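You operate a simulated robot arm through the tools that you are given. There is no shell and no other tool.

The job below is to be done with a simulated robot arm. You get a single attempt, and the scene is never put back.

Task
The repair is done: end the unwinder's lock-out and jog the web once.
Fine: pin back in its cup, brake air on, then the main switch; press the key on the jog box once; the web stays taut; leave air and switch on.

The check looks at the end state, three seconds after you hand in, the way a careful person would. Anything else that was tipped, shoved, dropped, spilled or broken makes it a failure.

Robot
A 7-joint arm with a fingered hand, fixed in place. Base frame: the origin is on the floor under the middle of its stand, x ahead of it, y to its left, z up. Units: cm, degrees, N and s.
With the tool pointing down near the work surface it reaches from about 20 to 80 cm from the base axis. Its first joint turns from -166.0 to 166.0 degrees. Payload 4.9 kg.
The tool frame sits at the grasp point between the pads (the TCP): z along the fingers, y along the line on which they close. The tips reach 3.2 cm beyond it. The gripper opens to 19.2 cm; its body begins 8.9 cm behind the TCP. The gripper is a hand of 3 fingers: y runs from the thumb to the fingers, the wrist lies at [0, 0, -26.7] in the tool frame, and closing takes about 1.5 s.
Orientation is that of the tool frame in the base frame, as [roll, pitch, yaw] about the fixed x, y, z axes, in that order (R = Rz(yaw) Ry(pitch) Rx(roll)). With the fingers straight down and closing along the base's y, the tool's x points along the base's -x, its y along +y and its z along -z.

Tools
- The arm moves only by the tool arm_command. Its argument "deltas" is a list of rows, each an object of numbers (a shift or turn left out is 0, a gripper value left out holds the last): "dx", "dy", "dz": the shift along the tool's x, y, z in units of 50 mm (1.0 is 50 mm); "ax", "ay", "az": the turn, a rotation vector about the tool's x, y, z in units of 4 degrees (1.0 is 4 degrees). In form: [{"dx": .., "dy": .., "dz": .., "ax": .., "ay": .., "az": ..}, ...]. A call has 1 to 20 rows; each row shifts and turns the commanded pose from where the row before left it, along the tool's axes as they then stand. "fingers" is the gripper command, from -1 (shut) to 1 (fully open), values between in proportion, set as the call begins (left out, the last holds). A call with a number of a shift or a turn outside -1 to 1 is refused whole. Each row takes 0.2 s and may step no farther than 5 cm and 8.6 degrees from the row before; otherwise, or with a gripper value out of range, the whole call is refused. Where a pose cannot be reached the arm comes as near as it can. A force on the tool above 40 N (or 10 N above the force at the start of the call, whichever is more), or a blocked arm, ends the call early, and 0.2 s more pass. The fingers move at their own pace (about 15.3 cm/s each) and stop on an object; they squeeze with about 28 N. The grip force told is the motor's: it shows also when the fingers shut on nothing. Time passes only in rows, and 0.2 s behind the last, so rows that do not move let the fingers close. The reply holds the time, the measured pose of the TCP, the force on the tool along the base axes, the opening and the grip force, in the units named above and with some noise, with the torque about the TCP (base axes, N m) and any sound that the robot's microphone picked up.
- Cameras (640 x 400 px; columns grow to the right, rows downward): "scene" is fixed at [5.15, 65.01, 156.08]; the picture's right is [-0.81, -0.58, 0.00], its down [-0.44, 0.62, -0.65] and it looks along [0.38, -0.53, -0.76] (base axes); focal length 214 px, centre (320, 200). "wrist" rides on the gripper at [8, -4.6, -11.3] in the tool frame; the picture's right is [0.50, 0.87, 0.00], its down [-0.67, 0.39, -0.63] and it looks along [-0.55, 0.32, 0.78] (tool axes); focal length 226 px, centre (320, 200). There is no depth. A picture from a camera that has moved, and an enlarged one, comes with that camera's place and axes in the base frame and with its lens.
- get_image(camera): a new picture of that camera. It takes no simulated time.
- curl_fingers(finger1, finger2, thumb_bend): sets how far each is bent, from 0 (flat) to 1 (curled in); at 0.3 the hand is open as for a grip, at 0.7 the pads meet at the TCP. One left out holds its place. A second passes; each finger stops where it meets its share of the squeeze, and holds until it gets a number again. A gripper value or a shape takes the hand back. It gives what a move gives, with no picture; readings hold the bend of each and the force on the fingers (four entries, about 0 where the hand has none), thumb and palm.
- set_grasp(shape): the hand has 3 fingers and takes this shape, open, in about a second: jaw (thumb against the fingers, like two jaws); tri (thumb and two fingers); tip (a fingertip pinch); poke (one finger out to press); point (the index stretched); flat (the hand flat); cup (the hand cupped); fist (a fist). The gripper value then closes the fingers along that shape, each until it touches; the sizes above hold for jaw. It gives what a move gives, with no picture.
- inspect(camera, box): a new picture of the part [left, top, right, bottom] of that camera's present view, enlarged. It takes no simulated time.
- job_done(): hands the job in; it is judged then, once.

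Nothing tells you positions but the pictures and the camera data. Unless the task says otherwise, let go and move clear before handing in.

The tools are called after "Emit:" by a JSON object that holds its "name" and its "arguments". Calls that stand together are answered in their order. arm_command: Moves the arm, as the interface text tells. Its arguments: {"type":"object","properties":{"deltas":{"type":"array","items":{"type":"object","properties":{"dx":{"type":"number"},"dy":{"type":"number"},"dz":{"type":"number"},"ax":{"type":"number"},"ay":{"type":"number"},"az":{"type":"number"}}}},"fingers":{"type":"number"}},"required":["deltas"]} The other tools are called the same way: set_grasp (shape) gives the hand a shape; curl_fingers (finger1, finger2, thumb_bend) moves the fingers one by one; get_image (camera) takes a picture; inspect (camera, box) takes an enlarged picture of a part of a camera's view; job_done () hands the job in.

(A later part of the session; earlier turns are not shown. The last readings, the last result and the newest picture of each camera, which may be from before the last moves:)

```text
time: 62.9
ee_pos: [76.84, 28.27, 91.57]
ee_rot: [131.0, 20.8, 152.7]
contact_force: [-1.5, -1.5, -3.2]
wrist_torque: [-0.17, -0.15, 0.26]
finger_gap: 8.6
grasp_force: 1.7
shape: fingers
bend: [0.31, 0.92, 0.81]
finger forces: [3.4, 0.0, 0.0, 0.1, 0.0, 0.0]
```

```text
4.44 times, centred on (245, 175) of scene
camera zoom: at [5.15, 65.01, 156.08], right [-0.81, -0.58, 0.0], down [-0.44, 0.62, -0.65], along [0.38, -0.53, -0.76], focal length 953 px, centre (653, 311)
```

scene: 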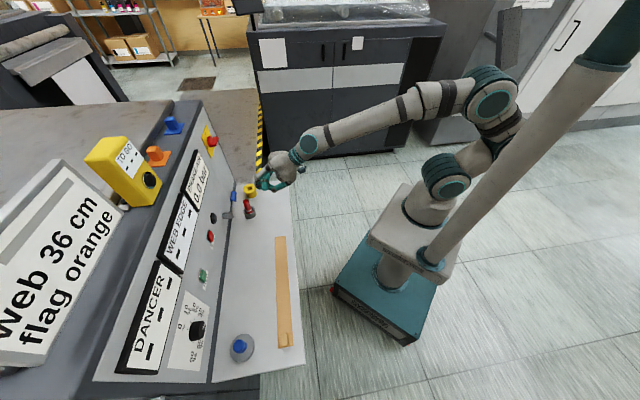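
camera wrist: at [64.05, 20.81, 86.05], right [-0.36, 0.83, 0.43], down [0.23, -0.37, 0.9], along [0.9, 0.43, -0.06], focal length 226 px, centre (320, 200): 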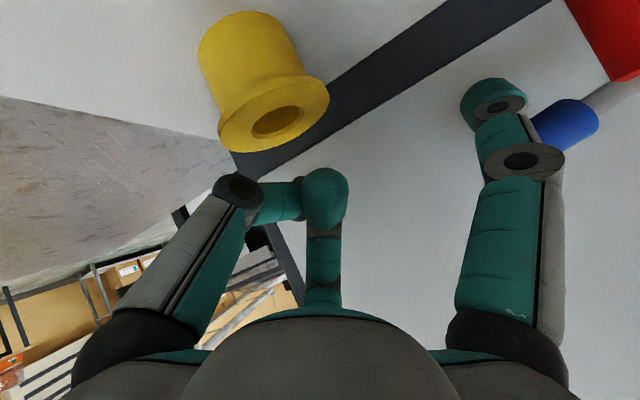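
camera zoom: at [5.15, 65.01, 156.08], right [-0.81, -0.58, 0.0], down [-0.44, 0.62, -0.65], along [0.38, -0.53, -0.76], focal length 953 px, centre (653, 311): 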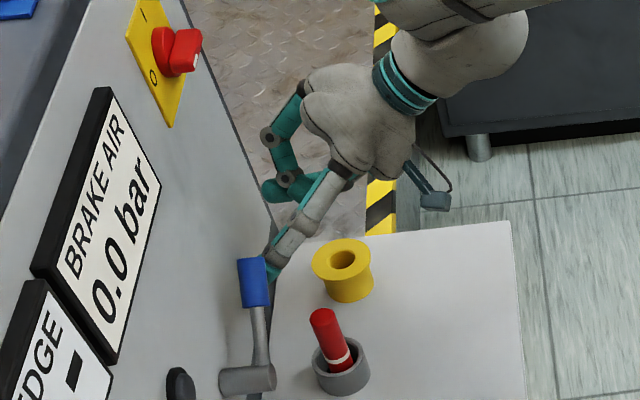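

The lever is about 45° up and moving easily. Continuing the arc.

Emit:
{"name": "arm_command", "arguments": {"deltas": [{"dx": 0.042, "dy": 0.2375, "dz": -0.1105}, {"dx": 0.042, "dy": 0.2375, "dz": -0.1105}, {"dx": 0.116, "dy": 0.235, "dz": -0.075}, {"dx": 0.116, "dy": 0.235, "dz": -0.075}, {}]}}

Emit:
{"name": "inspect", "arguments": {"camera": "wrist", "box": [420, 40, 640, 200]}}

Emit:
{"name": "inspect", "arguments": {"camera": "scene", "box": [180, 130, 310, 220]}}

```text
time: 64.1
ee_pos: [74.93, 31.21, 95.57]
ee_rot: [131.1, 20.9, 152.7]
contact_force: [0.4, -1.0, -1.0]
wrist_torque: [-0.13, -0.11, 0.02]
finger_gap: 8.41
grasp_force: 1.1
shape: fingers
bend: [0.32, 0.92, 0.81]
finger forces: [2.1, 0.1, 0.0, 0.1, 0.1, 0.0]
```

```text
2.50 times, centred on (530, 120) of wrist
camera zoom: at [61.73, 25.06, 96.5], right [-0.36, 0.83, 0.43], down [0.23, -0.37, 0.9], along [0.9, 0.43, -0.06], focal length 565 px, centre (-205, 400)
```

zoom: 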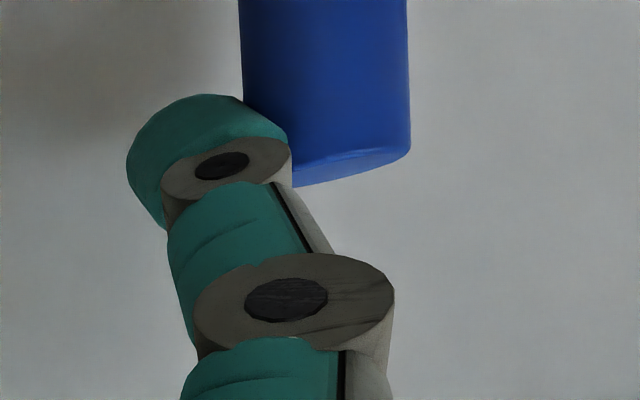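

```text
4.44 times, centred on (245, 175) of scene
camera zoom: at [5.15, 65.01, 156.08], right [-0.81, -0.58, 0.0], down [-0.44, 0.62, -0.65], along [0.38, -0.53, -0.76], focal length 953 px, centre (653, 311)
```

zoom: 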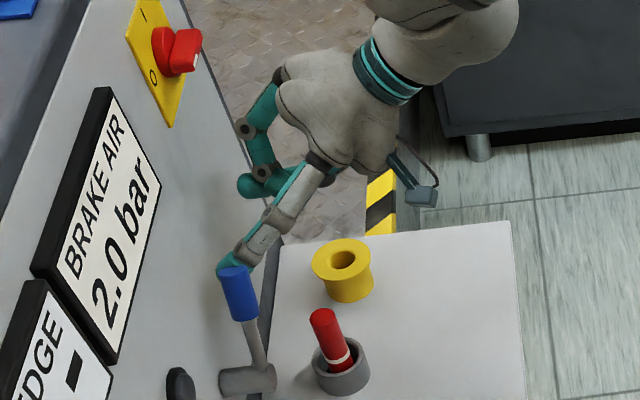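

The display now reads 2.0 bar. I'll push the lever on to its end (vertical) to be sure it's fully open.

Emit:
{"name": "arm_command", "arguments": {"deltas": [{"dx": 0.124, "dy": 0.138, "dz": -0.017}, {"dx": 0.124, "dy": 0.138, "dz": -0.017}, {"dx": 0.124, "dy": 0.138, "dz": -0.017}, {}]}}

Emit:
{"name": "inspect", "arguments": {"camera": "wrist", "box": [420, 0, 640, 160]}}

Emit:
{"name": "inspect", "arguments": {"camera": "scene", "box": [180, 130, 310, 220]}}

```text
time: 65.1
ee_pos: [73.31, 33.41, 96.58]
ee_rot: [131.1, 20.8, 152.8]
contact_force: [1.7, -1.6, -0.8]
wrist_torque: [-0.06, -0.05, -0.04]
finger_gap: 8.41
grasp_force: 1.3
shape: fingers
bend: [0.32, 0.92, 0.81]
finger forces: [1.6, 0.0, 0.0, 0.0, 0.0, 0.1]
```

```text
2.50 times, centred on (530, 80) of wrist
camera zoom: at [60.14, 27.16, 97.45], right [-0.36, 0.83, 0.43], down [0.23, -0.37, 0.9], along [0.9, 0.43, -0.06], focal length 565 px, centre (-205, 500)
```

zoom: 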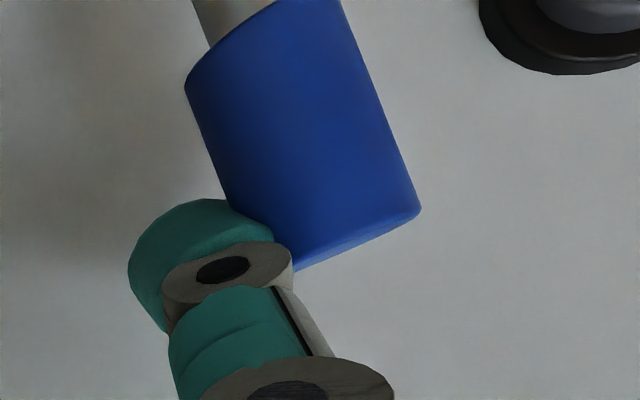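

```text
4.44 times, centred on (245, 175) of scene
camera zoom: at [5.15, 65.01, 156.08], right [-0.81, -0.58, 0.0], down [-0.44, 0.62, -0.65], along [0.38, -0.53, -0.76], focal length 953 px, centre (653, 311)
```

zoom: 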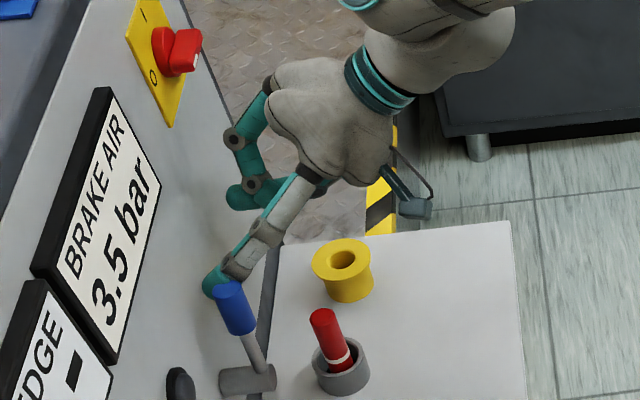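

Emit:
{"name": "arm_command", "arguments": {"deltas": [{}, {}, {}, {}, {}]}}

Emit:
{"name": "inspect", "arguments": {"camera": "scene", "box": [150, 130, 280, 220]}}

```text
time: 66.3
ee_pos: [73.27, 33.35, 96.48]
ee_rot: [131.2, 20.9, 152.8]
contact_force: [0.8, 0.3, -0.7]
wrist_torque: [0.03, 0.0, -0.01]
finger_gap: 8.64
grasp_force: 0.2
shape: fingers
bend: [0.31, 0.92, 0.81]
finger forces: [0.4, 0.0, 0.0, 0.0, 0.0, 0.0]
```

```text
4.44 times, centred on (215, 175) of scene
camera zoom: at [5.15, 65.01, 156.08], right [-0.81, -0.58, 0.0], down [-0.44, 0.62, -0.65], along [0.38, -0.53, -0.76], focal length 953 px, centre (787, 311)
```

zoom: 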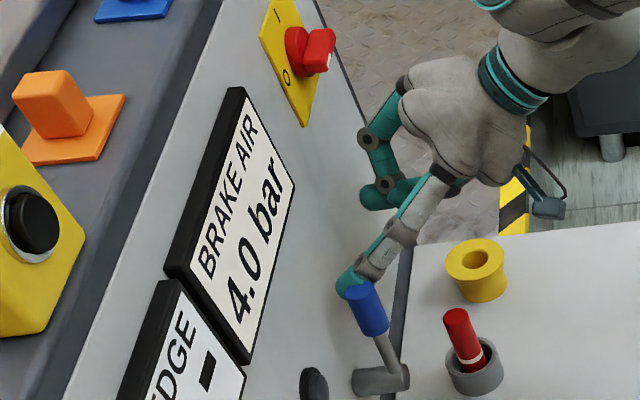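

4.0 bar. A small extra nudge tells me whether the lever is at its stop.

Emit:
{"name": "arm_command", "arguments": {"deltas": [{"dx": 0.089, "dy": 0.0456}, {"dx": 0.089, "dy": 0.0456}, {}]}}

Emit:
{"name": "inspect", "arguments": {"camera": "scene", "box": [150, 130, 280, 220]}}

Emit:
{"name": "inspect", "arguments": {"camera": "wrist", "box": [420, 0, 640, 160]}}

```text
time: 67.1
ee_pos: [72.63, 34.04, 96.51]
ee_rot: [131.1, 21.0, 152.9]
contact_force: [1.0, -0.4, 0.6]
wrist_torque: [0.05, 0.08, -0.13]
finger_gap: 8.38
grasp_force: 1.0
shape: fingers
bend: [0.32, 0.92, 0.81]
finger forces: [2.0, 0.1, 0.0, 0.0, 0.0, 0.0]
```

```text
4.44 times, centred on (215, 175) of scene
camera zoom: at [5.15, 65.01, 156.08], right [-0.81, -0.58, 0.0], down [-0.44, 0.62, -0.65], along [0.38, -0.53, -0.76], focal length 953 px, centre (787, 311)
```

zoom: 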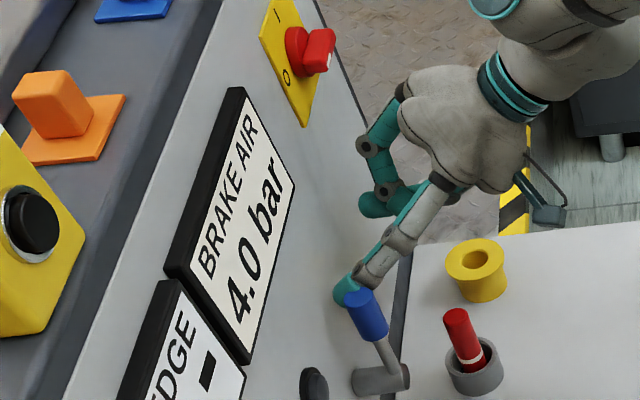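

```text
2.50 times, centred on (530, 80) of wrist
camera zoom: at [59.41, 27.84, 97.43], right [-0.36, 0.83, 0.43], down [0.23, -0.37, 0.9], along [0.9, 0.43, -0.06], focal length 565 px, centre (-205, 500)
```

zoom: 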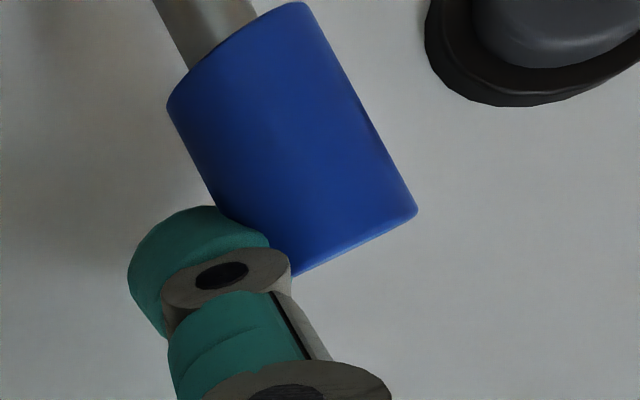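

Lever upright, air steady at 4.0 bar. I move the finger off it to the right and back away.

Emit:
{"name": "arm_command", "arguments": {"deltas": [{"dx": -0.178, "dy": -0.091}, {"dx": -0.178, "dy": -0.091}, {"dx": 0.023, "dy": -0.33, "dz": -0.609}, {"dx": 0.023, "dy": -0.33, "dz": -0.609}, {"dx": 0.023, "dy": -0.33, "dz": -0.609}, {}]}}

Emit:
{"name": "get_image", "arguments": {"camera": "wrist"}}

Emit:
{"name": "inspect", "arguments": {"camera": "scene", "box": [150, 110, 310, 220]}}

Emit:
{"name": "get_image", "arguments": {"camera": "scene"}}

```text
time: 68.5
ee_pos: [68.17, 24.07, 98.58]
ee_rot: [131.1, 21.0, 152.8]
contact_force: [0.8, 0.6, 0.4]
wrist_torque: [-0.01, 0.02, -0.01]
finger_gap: 8.7
grasp_force: 0.0
shape: fingers
bend: [0.3, 0.92, 0.81]
finger forces: [0.0, 0.0, 0.1, 0.0, 0.0, 0.0]
```

```text
taken
camera wrist: at [55.17, 17.91, 99.45], right [-0.36, 0.83, 0.43], down [0.23, -0.37, 0.9], along [0.9, 0.43, -0.06], focal length 226 px, centre (320, 200)
```

wrist: 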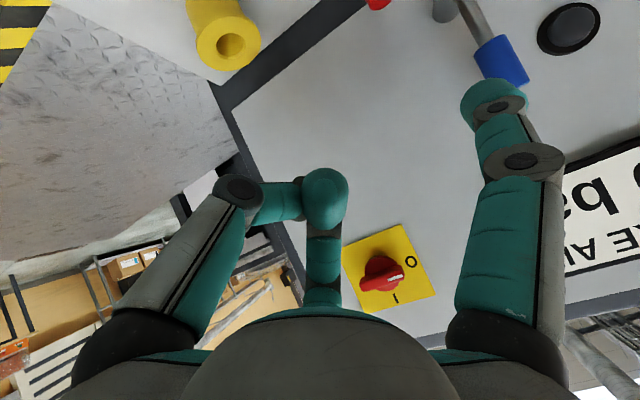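

```text
3.64 times, centred on (230, 165) of scene
camera zoom: at [5.15, 65.01, 156.08], right [-0.81, -0.58, 0.0], down [-0.44, 0.62, -0.65], along [0.38, -0.53, -0.76], focal length 780 px, centre (647, 327)
```

zoom: 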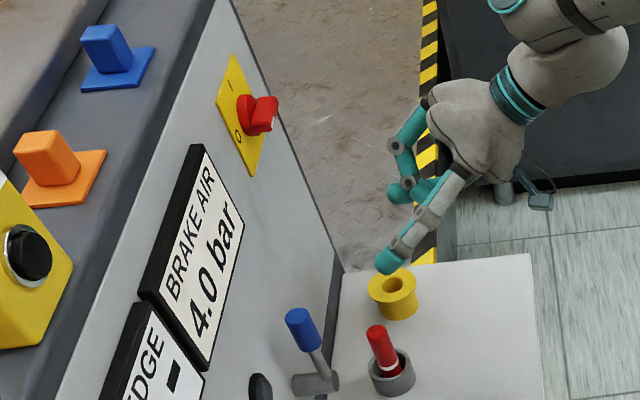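

```text
taken
```

scene: 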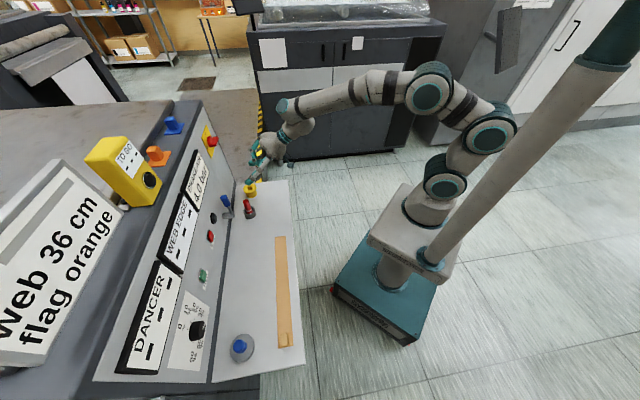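

Air stays at 4.0 bar with the lever upright. Next the main switch; zooming in on its knob and markings.

Emit:
{"name": "inspect", "arguments": {"camera": "wrist", "box": [330, 210, 450, 330]}}

Emit:
{"name": "inspect", "arguments": {"camera": "scene", "box": [190, 115, 240, 165]}}

```text
3.33 times, centred on (390, 270) of wrist
camera zoom: at [55.17, 17.91, 99.45], right [-0.36, 0.83, 0.43], down [0.23, -0.37, 0.9], along [0.9, 0.43, -0.06], focal length 754 px, centre (87, -33)
```

zoom: 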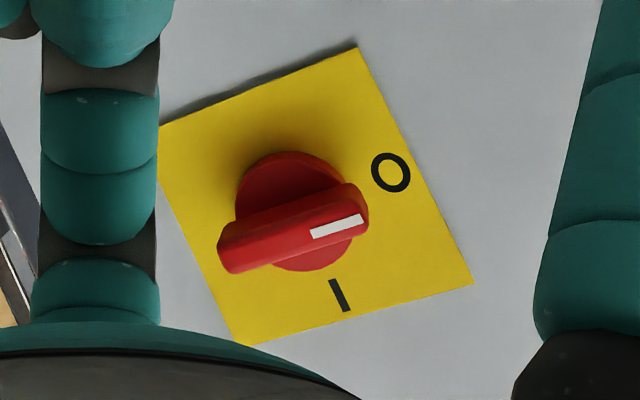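

```text
8.00 times, centred on (215, 140) of scene
camera zoom: at [5.15, 65.01, 156.08], right [-0.81, -0.58, 0.0], down [-0.44, 0.62, -0.65], along [0.38, -0.53, -0.76], focal length 1716 px, centre (1160, 680)
```

zoom: 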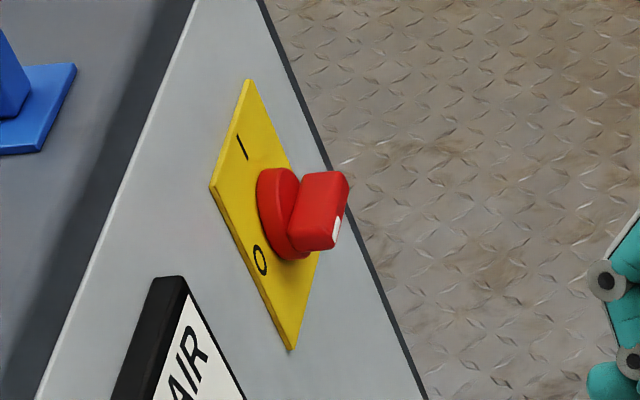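

The knob's bar is horizontal with its white mark pointing left at O; it must turn 90° clockwise so the mark points up at I. I'll press down on the bar's right end with finger1: first move right and up, in front of it.

Emit:
{"name": "arm_command", "arguments": {"deltas": [{"dx": -0.789, "dy": 0.202, "dz": -0.281}, {"dx": -0.789, "dy": 0.202, "dz": -0.281}, {"dx": -0.789, "dy": 0.202, "dz": -0.281}, {"dx": -0.789, "dy": 0.202, "dz": -0.281}, {"dx": -0.789, "dy": 0.202, "dz": -0.281}, {}]}}

Emit:
{"name": "get_image", "arguments": {"camera": "wrist"}}

Emit:
{"name": "inspect", "arguments": {"camera": "scene", "box": [180, 90, 310, 180]}}

```text
time: 69.9
ee_pos: [81.2, 15.13, 113.41]
ee_rot: [131.0, 21.0, 152.8]
contact_force: [0.2, 1.0, -0.3]
wrist_torque: [0.01, 0.03, 0.02]
finger_gap: 8.73
grasp_force: 0.1
shape: fingers
bend: [0.3, 0.92, 0.81]
finger forces: [0.0, 0.0, 0.1, 0.1, 0.0, 0.0]
```

```text
taken
camera wrist: at [68.1, 9.01, 114.42], right [-0.36, 0.83, 0.43], down [0.23, -0.37, 0.9], along [0.9, 0.43, -0.06], focal length 226 px, centre (320, 200)
```

wrist: 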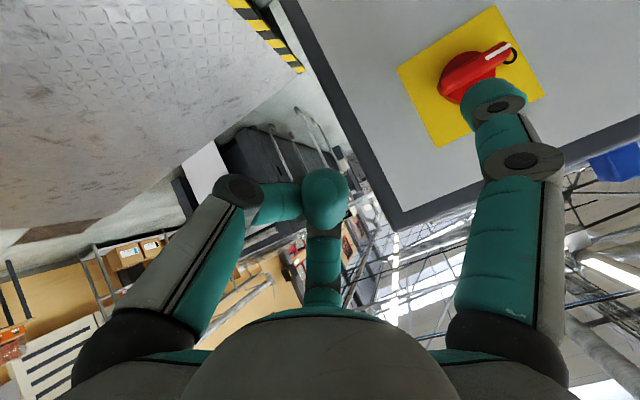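

```text
4.44 times, centred on (245, 135) of scene
camera zoom: at [5.15, 65.01, 156.08], right [-0.81, -0.58, 0.0], down [-0.44, 0.62, -0.65], along [0.38, -0.53, -0.76], focal length 953 px, centre (653, 489)
```

zoom: 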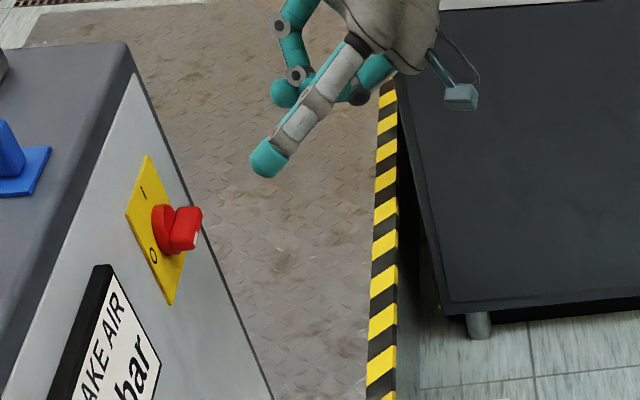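

Emit:
{"name": "inspect", "arguments": {"camera": "scene", "box": [200, 110, 260, 150]}}

Emit:
{"name": "inspect", "arguments": {"camera": "wrist", "box": [390, 0, 570, 130]}}

```text
10.00 times, centred on (230, 130) of scene
camera zoom: at [5.15, 65.01, 156.08], right [-0.81, -0.58, 0.0], down [-0.44, 0.62, -0.65], along [0.38, -0.53, -0.76], focal length 2145 px, centre (1220, 900)
```

zoom: 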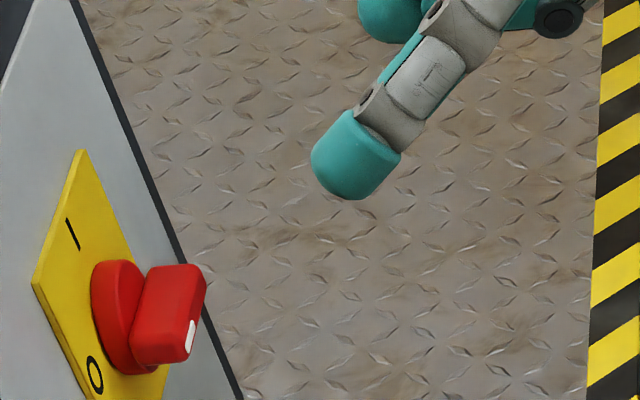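

```text
3.08 times, centred on (480, 65) of wrist
camera zoom: at [68.1, 9.01, 114.42], right [-0.36, 0.83, 0.43], down [0.23, -0.37, 0.9], along [0.9, 0.43, -0.06], focal length 696 px, centre (-172, 615)
```

zoom: 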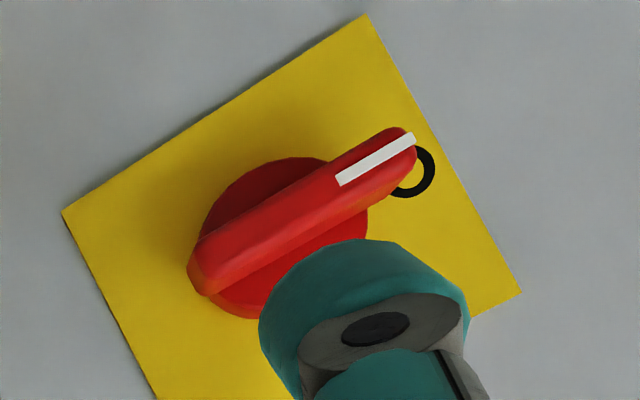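

The tip centre is at (depth 69.9, along −35.7, z 112.8), and the bar's right end at along −35.6, z 109.1. Moving forward to just above the right end of the bar.

Emit:
{"name": "arm_command", "arguments": {"deltas": [{"dx": -0.072, "dy": 0.235, "dz": 0.431}, {"dx": -0.072, "dy": 0.235, "dz": 0.431}, {"dx": -0.072, "dy": 0.235, "dz": 0.431}, {}]}}

Emit:
{"name": "inspect", "arguments": {"camera": "scene", "box": [190, 110, 250, 160]}}

Emit:
{"name": "inspect", "arguments": {"camera": "wrist", "box": [390, 0, 570, 130]}}

```text
time: 70.9
ee_pos: [85.88, 20.9, 112.32]
ee_rot: [131.1, 20.9, 152.8]
contact_force: [0.2, -0.3, 0.5]
wrist_torque: [-0.01, 0.0, 0.0]
finger_gap: 8.69
grasp_force: 0.1
shape: fingers
bend: [0.3, 0.92, 0.81]
finger forces: [0.0, 0.0, 0.0, 0.0, 0.0, 0.0]
```

```text
8.00 times, centred on (220, 135) of scene
camera zoom: at [5.15, 65.01, 156.08], right [-0.81, -0.58, 0.0], down [-0.44, 0.62, -0.65], along [0.38, -0.53, -0.76], focal length 1716 px, centre (1120, 720)
```

zoom: 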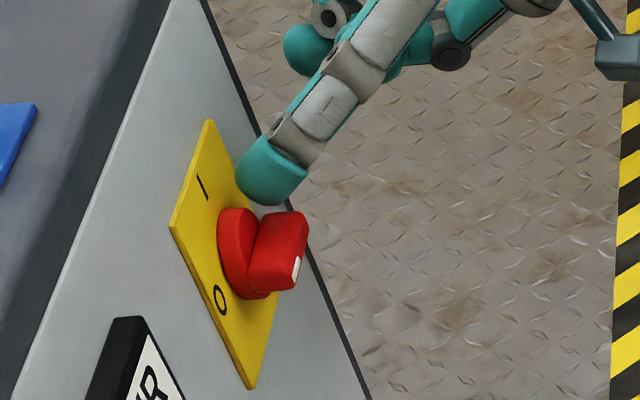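

```text
3.08 times, centred on (480, 65) of wrist
camera zoom: at [72.79, 14.86, 113.25], right [-0.36, 0.83, 0.43], down [0.23, -0.37, 0.9], along [0.9, 0.43, -0.06], focal length 696 px, centre (-172, 615)
```

zoom: 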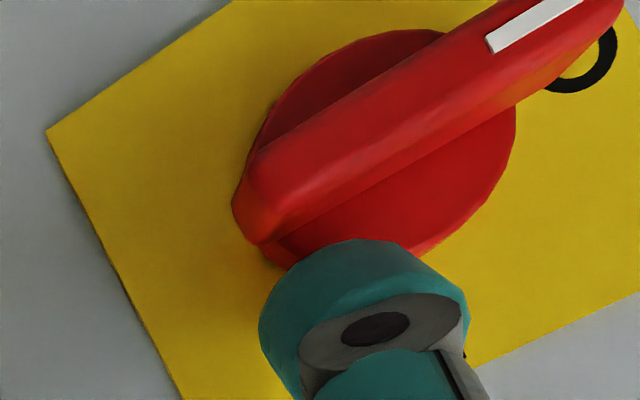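

The tip sits right above the bar's right end. Pressing down along the knob's arc, first part.

Emit:
{"name": "arm_command", "arguments": {"deltas": [{"dx": -0.003, "dy": -0.17, "dz": 0.116}, {"dx": -0.003, "dy": -0.17, "dz": 0.116}, {}]}}

Emit:
{"name": "inspect", "arguments": {"camera": "wrist", "box": [390, 0, 570, 130]}}

Emit:
{"name": "inspect", "arguments": {"camera": "scene", "box": [190, 110, 250, 160]}}

```text
time: 71.7
ee_pos: [86.37, 20.33, 110.53]
ee_rot: [131.1, 21.0, 152.7]
contact_force: [-0.3, -1.1, 4.6]
wrist_torque: [0.44, 0.31, 0.12]
finger_gap: 9.05
grasp_force: 2.0
shape: fingers
bend: [0.28, 0.92, 0.81]
finger forces: [4.3, 0.0, 0.1, 0.1, 0.0, 0.0]
```

```text
3.08 times, centred on (480, 65) of wrist
camera zoom: at [73.34, 14.22, 111.45], right [-0.36, 0.83, 0.43], down [0.23, -0.37, 0.9], along [0.9, 0.43, -0.06], focal length 696 px, centre (-172, 615)
```

zoom: 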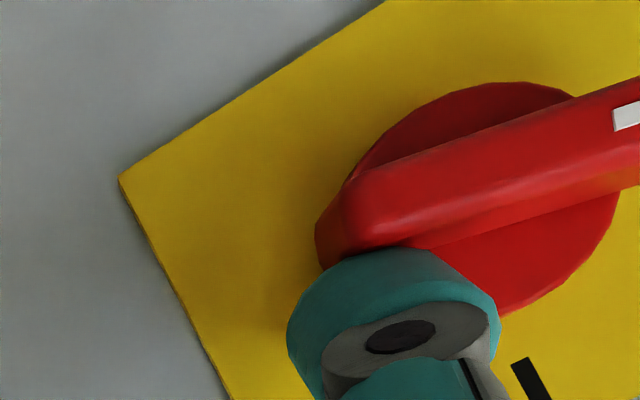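

```text
8.00 times, centred on (220, 135) of scene
camera zoom: at [5.15, 65.01, 156.08], right [-0.81, -0.58, 0.0], down [-0.44, 0.62, -0.65], along [0.38, -0.53, -0.76], focal length 1716 px, centre (1120, 720)
```

zoom: 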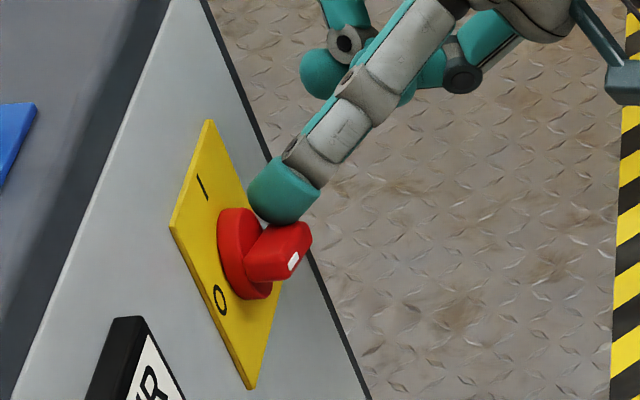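

The knob is turning, about 5 N. Continuing.

Emit:
{"name": "arm_command", "arguments": {"deltas": [{"dx": 0.037, "dy": -0.109, "dz": 0.088}, {"dx": 0.07, "dy": -0.09, "dz": 0.087}, {"dx": 0.1, "dy": -0.066, "dz": 0.081}, {}]}}

Emit:
{"name": "inspect", "arguments": {"camera": "wrist", "box": [390, 0, 570, 130]}}

Emit:
{"name": "inspect", "arguments": {"camera": "scene", "box": [190, 110, 250, 160]}}

```text
time: 72.7
ee_pos: [86.23, 20.73, 108.29]
ee_rot: [131.1, 20.8, 152.8]
contact_force: [2.1, -2.0, -0.9]
wrist_torque: [0.0, -0.07, -0.13]
finger_gap: 8.36
grasp_force: 1.3
shape: fingers
bend: [0.32, 0.92, 0.81]
finger forces: [2.3, 0.0, 0.1, 0.1, 0.0, 0.0]
```

```text
3.08 times, centred on (480, 65) of wrist
camera zoom: at [73.1, 14.47, 109.22], right [-0.36, 0.83, 0.43], down [0.23, -0.37, 0.9], along [0.9, 0.43, -0.06], focal length 696 px, centre (-172, 615)
```

zoom: 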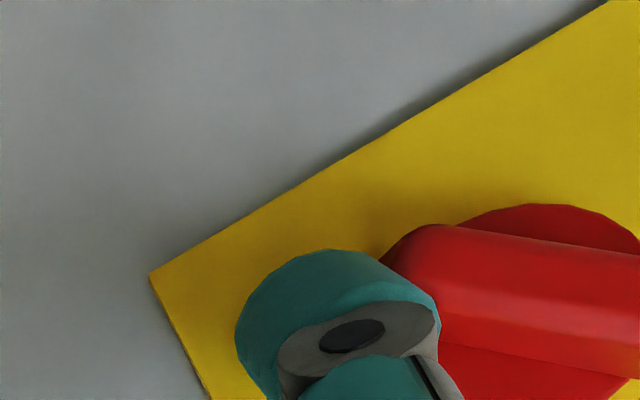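

```text
8.00 times, centred on (220, 135) of scene
camera zoom: at [5.15, 65.01, 156.08], right [-0.81, -0.58, 0.0], down [-0.44, 0.62, -0.65], along [0.38, -0.53, -0.76], focal length 1716 px, centre (1120, 720)
```

zoom: 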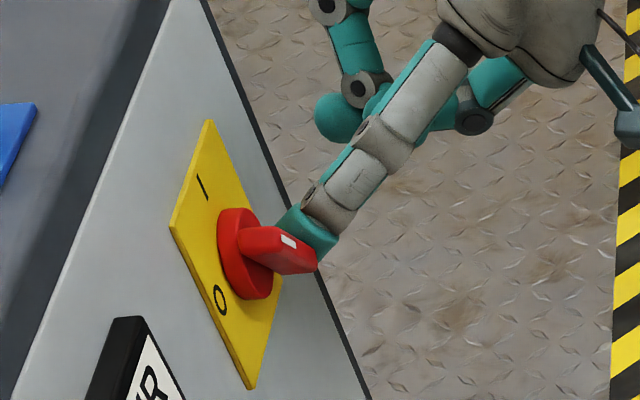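

The bar is about halfway (~50°). Continuing down and then left under it.

Emit:
{"name": "arm_command", "arguments": {"deltas": [{"dx": 0.105, "dy": -0.053, "dz": 0.074}, {"dx": 0.112, "dy": -0.022, "dz": 0.056}, {}]}}

Emit:
{"name": "inspect", "arguments": {"camera": "wrist", "box": [390, 0, 640, 180]}}

Emit:
{"name": "inspect", "arguments": {"camera": "scene", "box": [190, 110, 250, 160]}}

```text
time: 73.5
ee_pos: [85.5, 21.23, 107.3]
ee_rot: [131.2, 20.9, 152.8]
contact_force: [3.6, -3.0, -0.8]
wrist_torque: [-0.08, -0.09, -0.14]
finger_gap: 8.1
grasp_force: 1.7
shape: fingers
bend: [0.33, 0.92, 0.81]
finger forces: [3.8, 0.0, 0.0, 0.0, 0.0, 0.1]
```

```text
2.22 times, centred on (515, 90) of wrist
camera zoom: at [72.5, 15.04, 108.15], right [-0.36, 0.83, 0.43], down [0.23, -0.37, 0.9], along [0.9, 0.43, -0.06], focal length 502 px, centre (-113, 444)
```

zoom: 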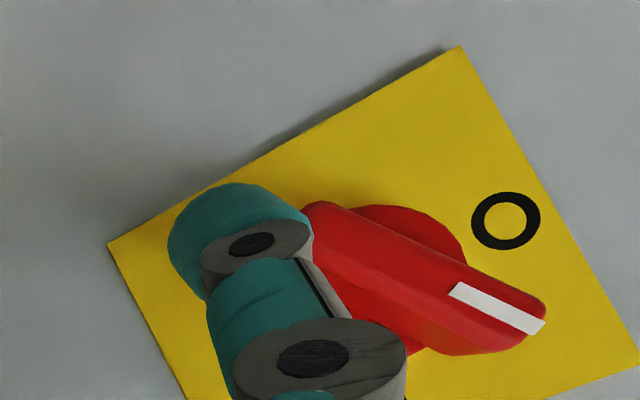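

```text
8.00 times, centred on (220, 135) of scene
camera zoom: at [5.15, 65.01, 156.08], right [-0.81, -0.58, 0.0], down [-0.44, 0.62, -0.65], along [0.38, -0.53, -0.76], focal length 1716 px, centre (1120, 720)
```

zoom: 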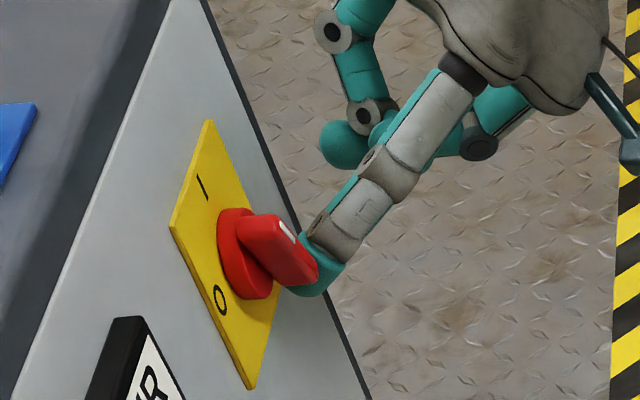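

The bar is about 62° round. Pushing its lower end further left.

Emit:
{"name": "arm_command", "arguments": {"deltas": [{"dx": 0.11, "dy": 0.003, "dz": 0.037}, {"dx": 0.107, "dy": 0.055, "dz": 0.001}, {}]}}

Emit:
{"name": "inspect", "arguments": {"camera": "wrist", "box": [390, 0, 640, 180]}}

Emit:
{"name": "inspect", "arguments": {"camera": "scene", "box": [190, 110, 250, 160]}}

```text
time: 74.3
ee_pos: [84.71, 21.93, 106.95]
ee_rot: [131.1, 20.9, 152.8]
contact_force: [1.8, -2.6, -2.2]
wrist_torque: [-0.16, -0.13, -0.06]
finger_gap: 8.01
grasp_force: 2.3
shape: fingers
bend: [0.33, 0.92, 0.81]
finger forces: [3.6, 0.0, 0.1, 0.0, 0.0, 0.0]
```

```text
2.22 times, centred on (515, 90) of wrist
camera zoom: at [71.72, 15.78, 107.95], right [-0.36, 0.83, 0.43], down [0.23, -0.37, 0.9], along [0.9, 0.43, -0.06], focal length 502 px, centre (-113, 444)
```

zoom: 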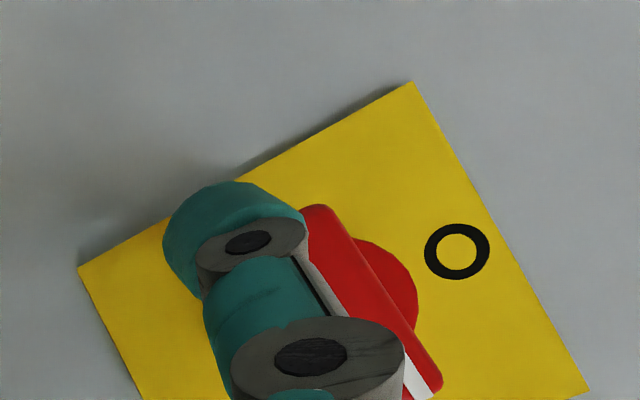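

```text
8.00 times, centred on (220, 135) of scene
camera zoom: at [5.15, 65.01, 156.08], right [-0.81, -0.58, 0.0], down [-0.44, 0.62, -0.65], along [0.38, -0.53, -0.76], focal length 1716 px, centre (1120, 720)
```

zoom: 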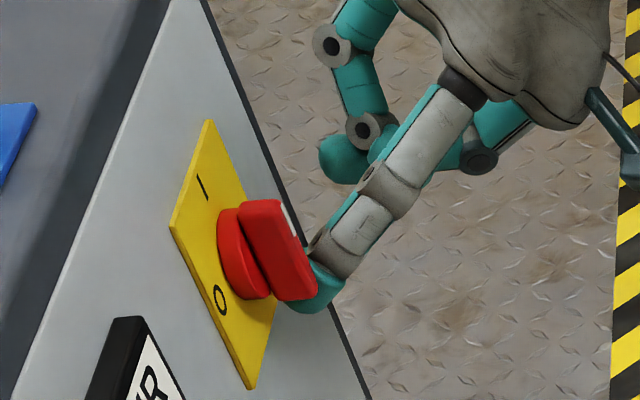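

The bar is now vertical with the mark up at I. Checking whether the console has come alive (displays).

Emit:
{"name": "get_image", "arguments": {"camera": "scene"}}

Emit:
{"name": "inspect", "arguments": {"camera": "scene", "box": [90, 130, 250, 380]}}

Emit:
{"name": "inspect", "arguments": {"camera": "scene", "box": [70, 110, 230, 220]}}

```text
taken
```

scene: 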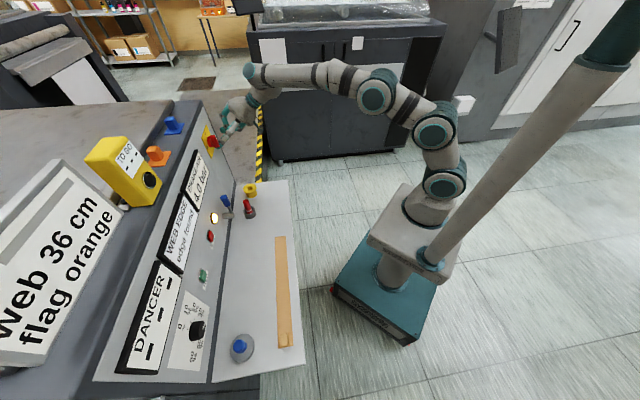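

```text
1.60 times, centred on (170, 255) of scene
camera zoom: at [5.15, 65.01, 156.08], right [-0.81, -0.58, 0.0], down [-0.44, 0.62, -0.65], along [0.38, -0.53, -0.76], focal length 343 px, centre (560, 112)
```

zoom: 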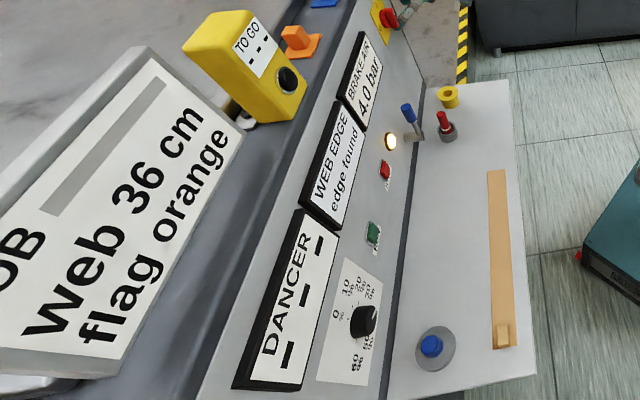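

```text
3.64 times, centred on (150, 165) of scene
camera zoom: at [5.15, 65.01, 156.08], right [-0.81, -0.58, 0.0], down [-0.44, 0.62, -0.65], along [0.38, -0.53, -0.76], focal length 780 px, centre (938, 327)
```

zoom: 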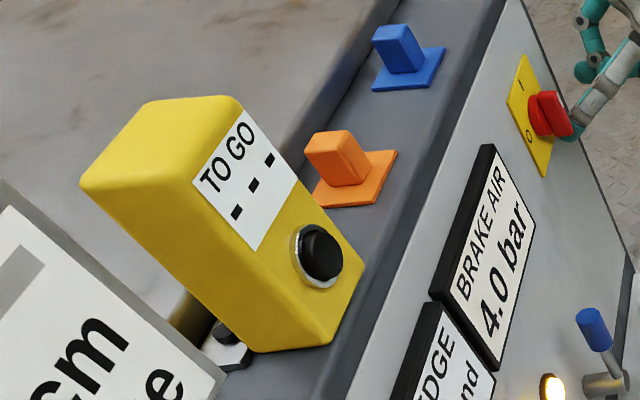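

Power is on: the lamp is lit, WEB EDGE reads "edge found", air 4.0 bar. I withdraw the finger right and back from the knob, then look for the jog box.

Emit:
{"name": "arm_command", "arguments": {"deltas": [{"dx": -0.134, "dy": -0.069}, {"dx": -0.134, "dy": -0.069}, {"dx": 0.227, "dy": -0.436, "dz": -0.631}, {"dx": 0.227, "dy": -0.436, "dz": -0.631}, {}]}}

Emit:
{"name": "get_image", "arguments": {"camera": "wrist"}}

Emit:
{"name": "inspect", "arguments": {"camera": "scene", "box": [180, 110, 260, 230]}}

Emit:
{"name": "inspect", "arguments": {"camera": "scene", "box": [70, 110, 180, 220]}}

```text
time: 75.5
ee_pos: [80.35, 15.23, 107.02]
ee_rot: [131.1, 20.9, 152.7]
contact_force: [0.7, 0.4, 0.4]
wrist_torque: [-0.02, -0.04, -0.02]
finger_gap: 8.69
grasp_force: 0.0
shape: fingers
bend: [0.3, 0.92, 0.81]
finger forces: [0.1, 0.0, 0.0, 0.0, 0.0, 0.0]
```

```text
taken
camera wrist: at [67.11, 8.97, 107.95], right [-0.36, 0.83, 0.43], down [0.23, -0.37, 0.9], along [0.9, 0.43, -0.06], focal length 226 px, centre (320, 200)
```

wrist: 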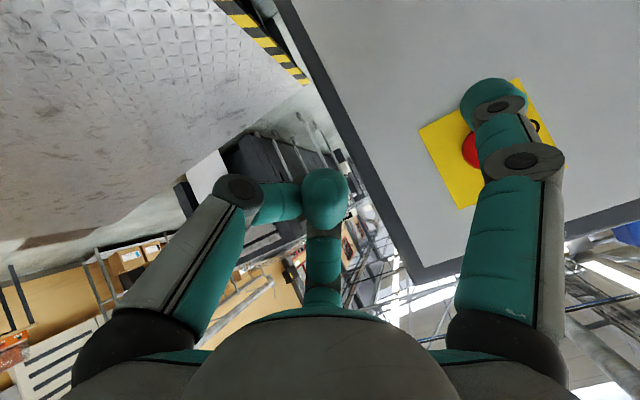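

```text
3.33 times, centred on (220, 170) of scene
camera zoom: at [5.15, 65.01, 156.08], right [-0.81, -0.58, 0.0], down [-0.44, 0.62, -0.65], along [0.38, -0.53, -0.76], focal length 715 px, centre (653, 300)
```

zoom: 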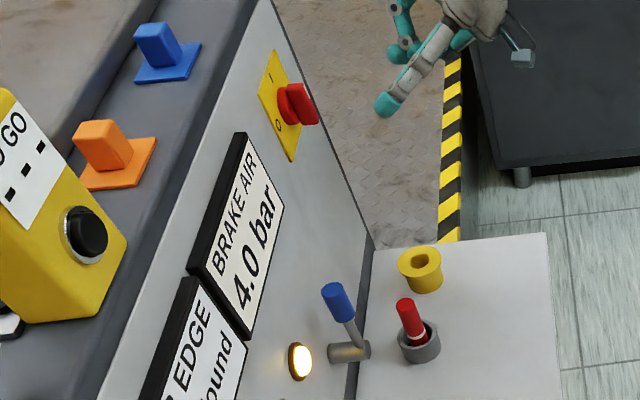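

```text
3.64 times, centred on (125, 165) of scene
camera zoom: at [5.15, 65.01, 156.08], right [-0.81, -0.58, 0.0], down [-0.44, 0.62, -0.65], along [0.38, -0.53, -0.76], focal length 780 px, centre (1029, 327)
```

zoom: 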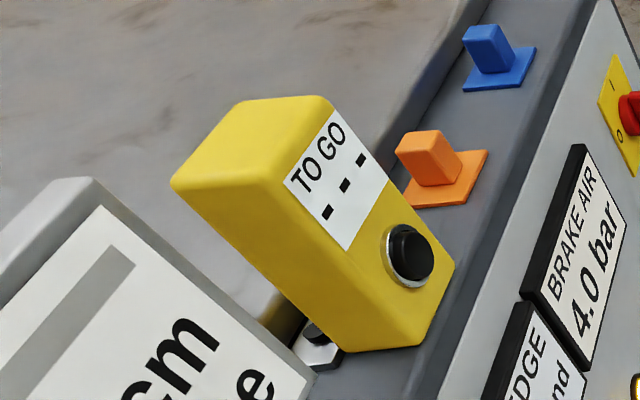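

The switch mark points to I and the pin, lever and displays look right. The jog box is the yellow box with the "TO GO" display and black key, key at about (53.7, 59.3, 124.3) on the console top. I move left in front of it to get a close view.

Emit:
{"name": "arm_command", "arguments": {"deltas": [{"dx": 0.7127, "dy": 0.4765, "dz": -0.275}, {"dx": 0.7127, "dy": 0.4765, "dz": -0.275}, {"dx": 0.7127, "dy": 0.4765, "dz": -0.275}, {"dx": 0.7127, "dy": 0.4765, "dz": -0.275}, {"dx": 0.7127, "dy": 0.4765, "dz": -0.275}, {"dx": 0.7127, "dy": 0.4765, "dz": -0.275}, {}]}}

Emit:
{"name": "get_image", "arguments": {"camera": "scene"}}

Emit:
{"name": "get_image", "arguments": {"camera": "wrist"}}

```text
time: 77.1
ee_pos: [58.97, 29.81, 114.63]
ee_rot: [131.1, 20.9, 152.8]
contact_force: [0.2, -1.2, -0.7]
wrist_torque: [0.03, -0.01, 0.02]
finger_gap: 8.73
grasp_force: 0.0
shape: fingers
bend: [0.3, 0.92, 0.81]
finger forces: [0.0, 0.1, 0.0, 0.1, 0.1, 0.1]
```

```text
taken
```

scene: 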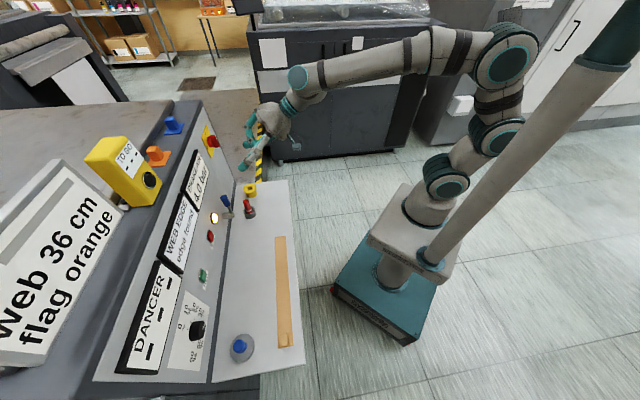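

```text
taken
camera wrist: at [45.69, 23.55, 115.55], right [-0.36, 0.83, 0.43], down [0.23, -0.37, 0.9], along [0.9, 0.43, -0.06], focal length 226 px, centre (320, 200)
```

wrist: 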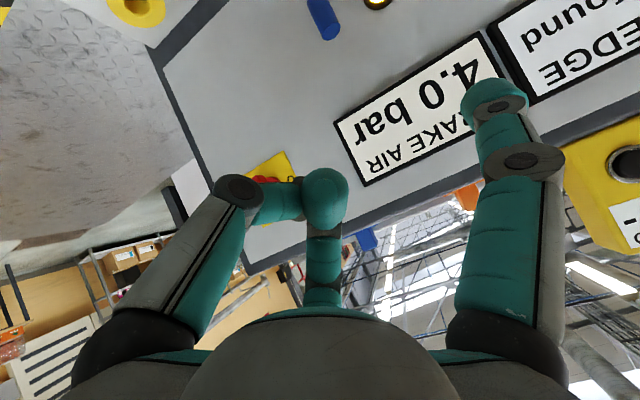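

Emit:
{"name": "arm_command", "arguments": {"deltas": [{"dx": 0.7127, "dy": 0.4765, "dz": -0.275}, {"dx": 0.7127, "dy": 0.4765, "dz": -0.275}, {"dx": 0.7127, "dy": 0.4765, "dz": -0.275}, {"dx": 0.7127, "dy": 0.4765, "dz": -0.275}, {}]}}

Emit:
{"name": "get_image", "arguments": {"camera": "wrist"}}

Emit:
{"name": "get_image", "arguments": {"camera": "scene"}}

```text
time: 78.3
ee_pos: [44.37, 39.54, 119.62]
ee_rot: [131.1, 21.0, 152.7]
contact_force: [0.4, 0.3, 1.2]
wrist_torque: [0.04, -0.04, -0.01]
finger_gap: 8.72
grasp_force: 0.1
shape: fingers
bend: [0.3, 0.92, 0.81]
finger forces: [0.0, 0.0, 0.0, 0.1, 0.1, 0.1]
```

```text
taken
camera wrist: at [31.31, 33.34, 120.52], right [-0.36, 0.83, 0.43], down [0.23, -0.37, 0.9], along [0.9, 0.43, -0.06], focal length 226 px, centre (320, 200)
```

wrist: 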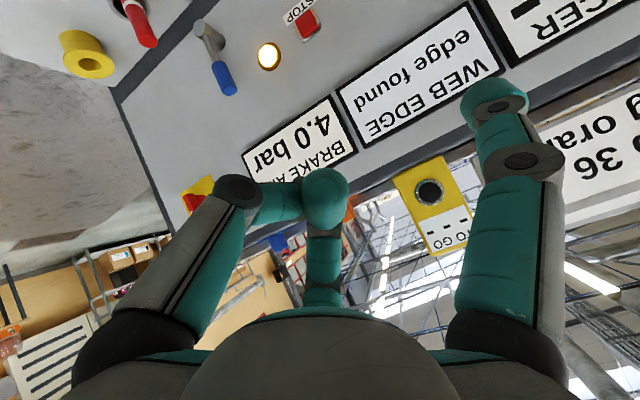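

```text
taken
```

scene: 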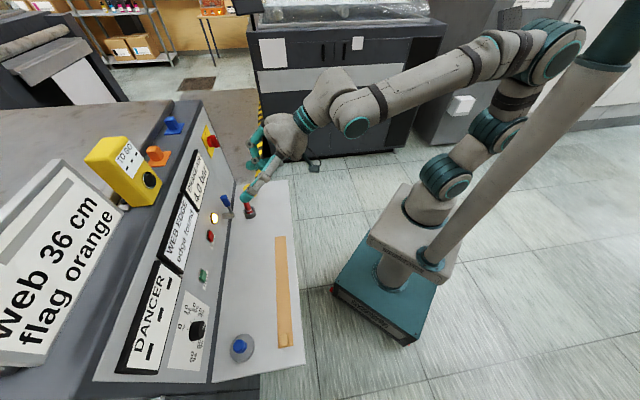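

Emit:
{"name": "inspect", "arguments": {"camera": "wrist", "box": [380, 140, 490, 265]}}

Emit:
{"name": "inspect", "arguments": {"camera": "scene", "box": [80, 125, 170, 215]}}

```text
3.20 times, centred on (435, 202) of wrist
camera zoom: at [31.31, 33.34, 120.52], right [-0.36, 0.83, 0.43], down [0.23, -0.37, 0.9], along [0.9, 0.43, -0.06], focal length 723 px, centre (-48, 192)
```

zoom: 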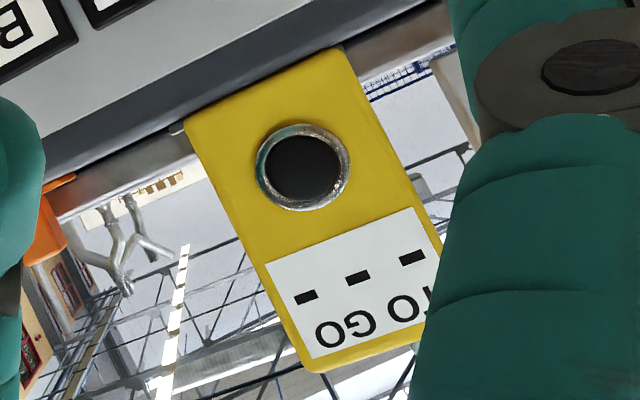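

```text
4.44 times, centred on (125, 170) of scene
camera zoom: at [5.15, 65.01, 156.08], right [-0.81, -0.58, 0.0], down [-0.44, 0.62, -0.65], along [0.38, -0.53, -0.76], focal length 953 px, centre (1187, 333)
```

zoom: 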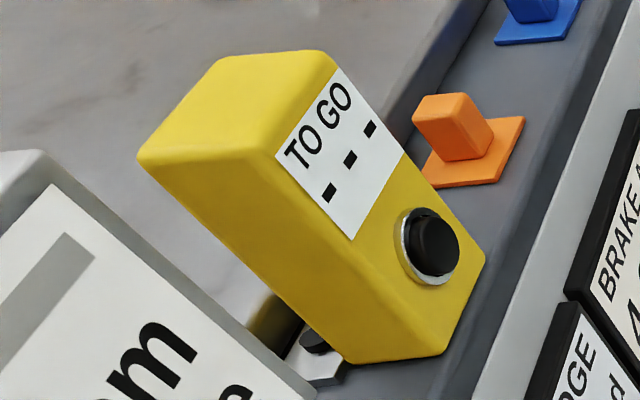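

The key faces squarely toward me at depth 79.8, along 4.0, z 124.3. For a near-level push I'll use finger2 on the upper side: untangle, stretch finger2, curl the other two, and roll the hand back 33°.

Emit:
{"name": "curl_fingers", "arguments": {"finger1": 0.4, "finger2": 0.4, "thumb_bend": 0.4}}

Emit:
{"name": "curl_fingers", "arguments": {"finger1": 0.9, "finger2": 0.3, "thumb_bend": 0.4}}

Emit:
{"name": "curl_fingers", "arguments": {"finger1": 0.9, "finger2": 0.3, "thumb_bend": 0.9}}

Emit:
{"name": "arm_command", "arguments": {"deltas": [{"az": -0.92}, {"az": -0.92}, {"az": -0.92}, {"az": -0.92}, {"az": -0.92}, {"az": -0.92}, {"az": -0.92}, {"az": -0.92}, {"az": -0.92}, {}]}}

Emit:
{"name": "get_image", "arguments": {"camera": "wrist"}}

Emit:
{"name": "inspect", "arguments": {"camera": "scene", "box": [70, 90, 330, 230]}}

```text
time: 79.3
ee_pos: [44.47, 39.45, 119.66]
ee_rot: [131.1, 20.9, 152.8]
contact_force: [0.3, 0.1, -1.1]
wrist_torque: [0.01, -0.04, 0.02]
finger_gap: 12.71
grasp_force: 0.0
shape: fingers
bend: [0.4, 0.4, 0.4]
finger forces: [0.0, 0.0, 0.1, 0.0, 0.0, 0.0]
```

```text
time: 80.3
ee_pos: [44.42, 39.61, 119.6]
ee_rot: [131.1, 21.0, 152.9]
contact_force: [0.8, -0.3, 0.3]
wrist_torque: [0.01, 0.01, -0.02]
finger_gap: 7.29
grasp_force: 0.0
shape: fingers
bend: [0.9, 0.3, 0.4]
finger forces: [0.0, 0.1, 0.0, 0.1, 0.1, 0.0]
```

```text
time: 81.3
ee_pos: [44.47, 39.63, 119.61]
ee_rot: [131.1, 20.9, 152.9]
contact_force: [0.0, -0.1, -0.5]
wrist_torque: [0.01, -0.01, 0.02]
finger_gap: 2.39
grasp_force: 0.0
shape: fingers
bend: [0.92, 0.3, 0.81]
finger forces: [0.1, 0.1, 0.0, 0.1, 0.1, 0.1]
```

```text
time: 83.5
ee_pos: [44.55, 39.54, 119.55]
ee_rot: [147.3, 43.2, -177.7]
contact_force: [0.1, -0.1, 0.1]
wrist_torque: [-0.04, 0.02, 0.02]
finger_gap: 2.37
grasp_force: 0.0
shape: fingers
bend: [0.92, 0.3, 0.81]
finger forces: [0.0, 0.0, 0.0, 0.1, 0.0, 0.0]
```

```text
taken
camera wrist: at [34.36, 29.11, 119.25], right [-0.71, 0.7, 0.0], down [-0.02, -0.02, 1.0], along [0.7, 0.71, 0.02], focal length 226 px, centre (320, 200)
```

wrist: 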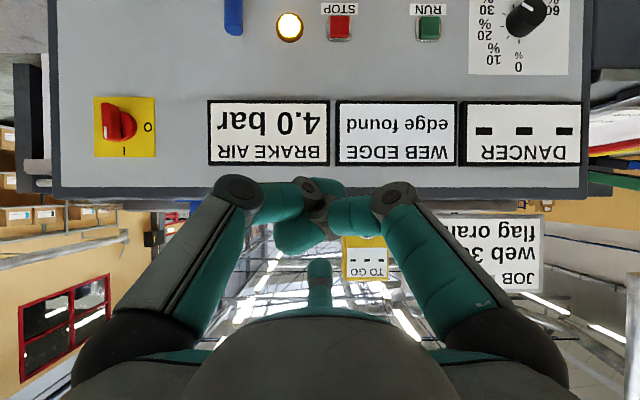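

```text
2.46 times, centred on (200, 160) of scene
camera zoom: at [5.15, 65.01, 156.08], right [-0.81, -0.58, 0.0], down [-0.44, 0.62, -0.65], along [0.38, -0.53, -0.76], focal length 528 px, centre (615, 298)
```

zoom: 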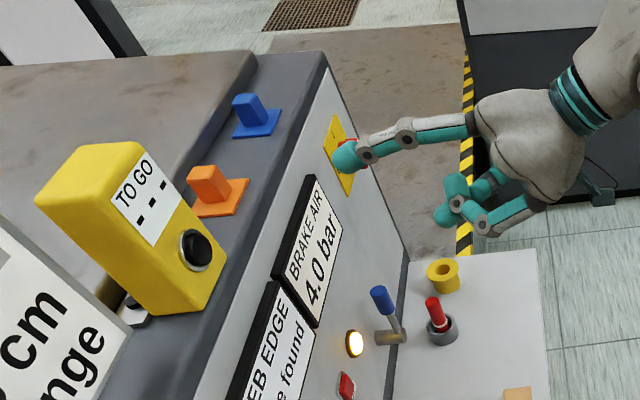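

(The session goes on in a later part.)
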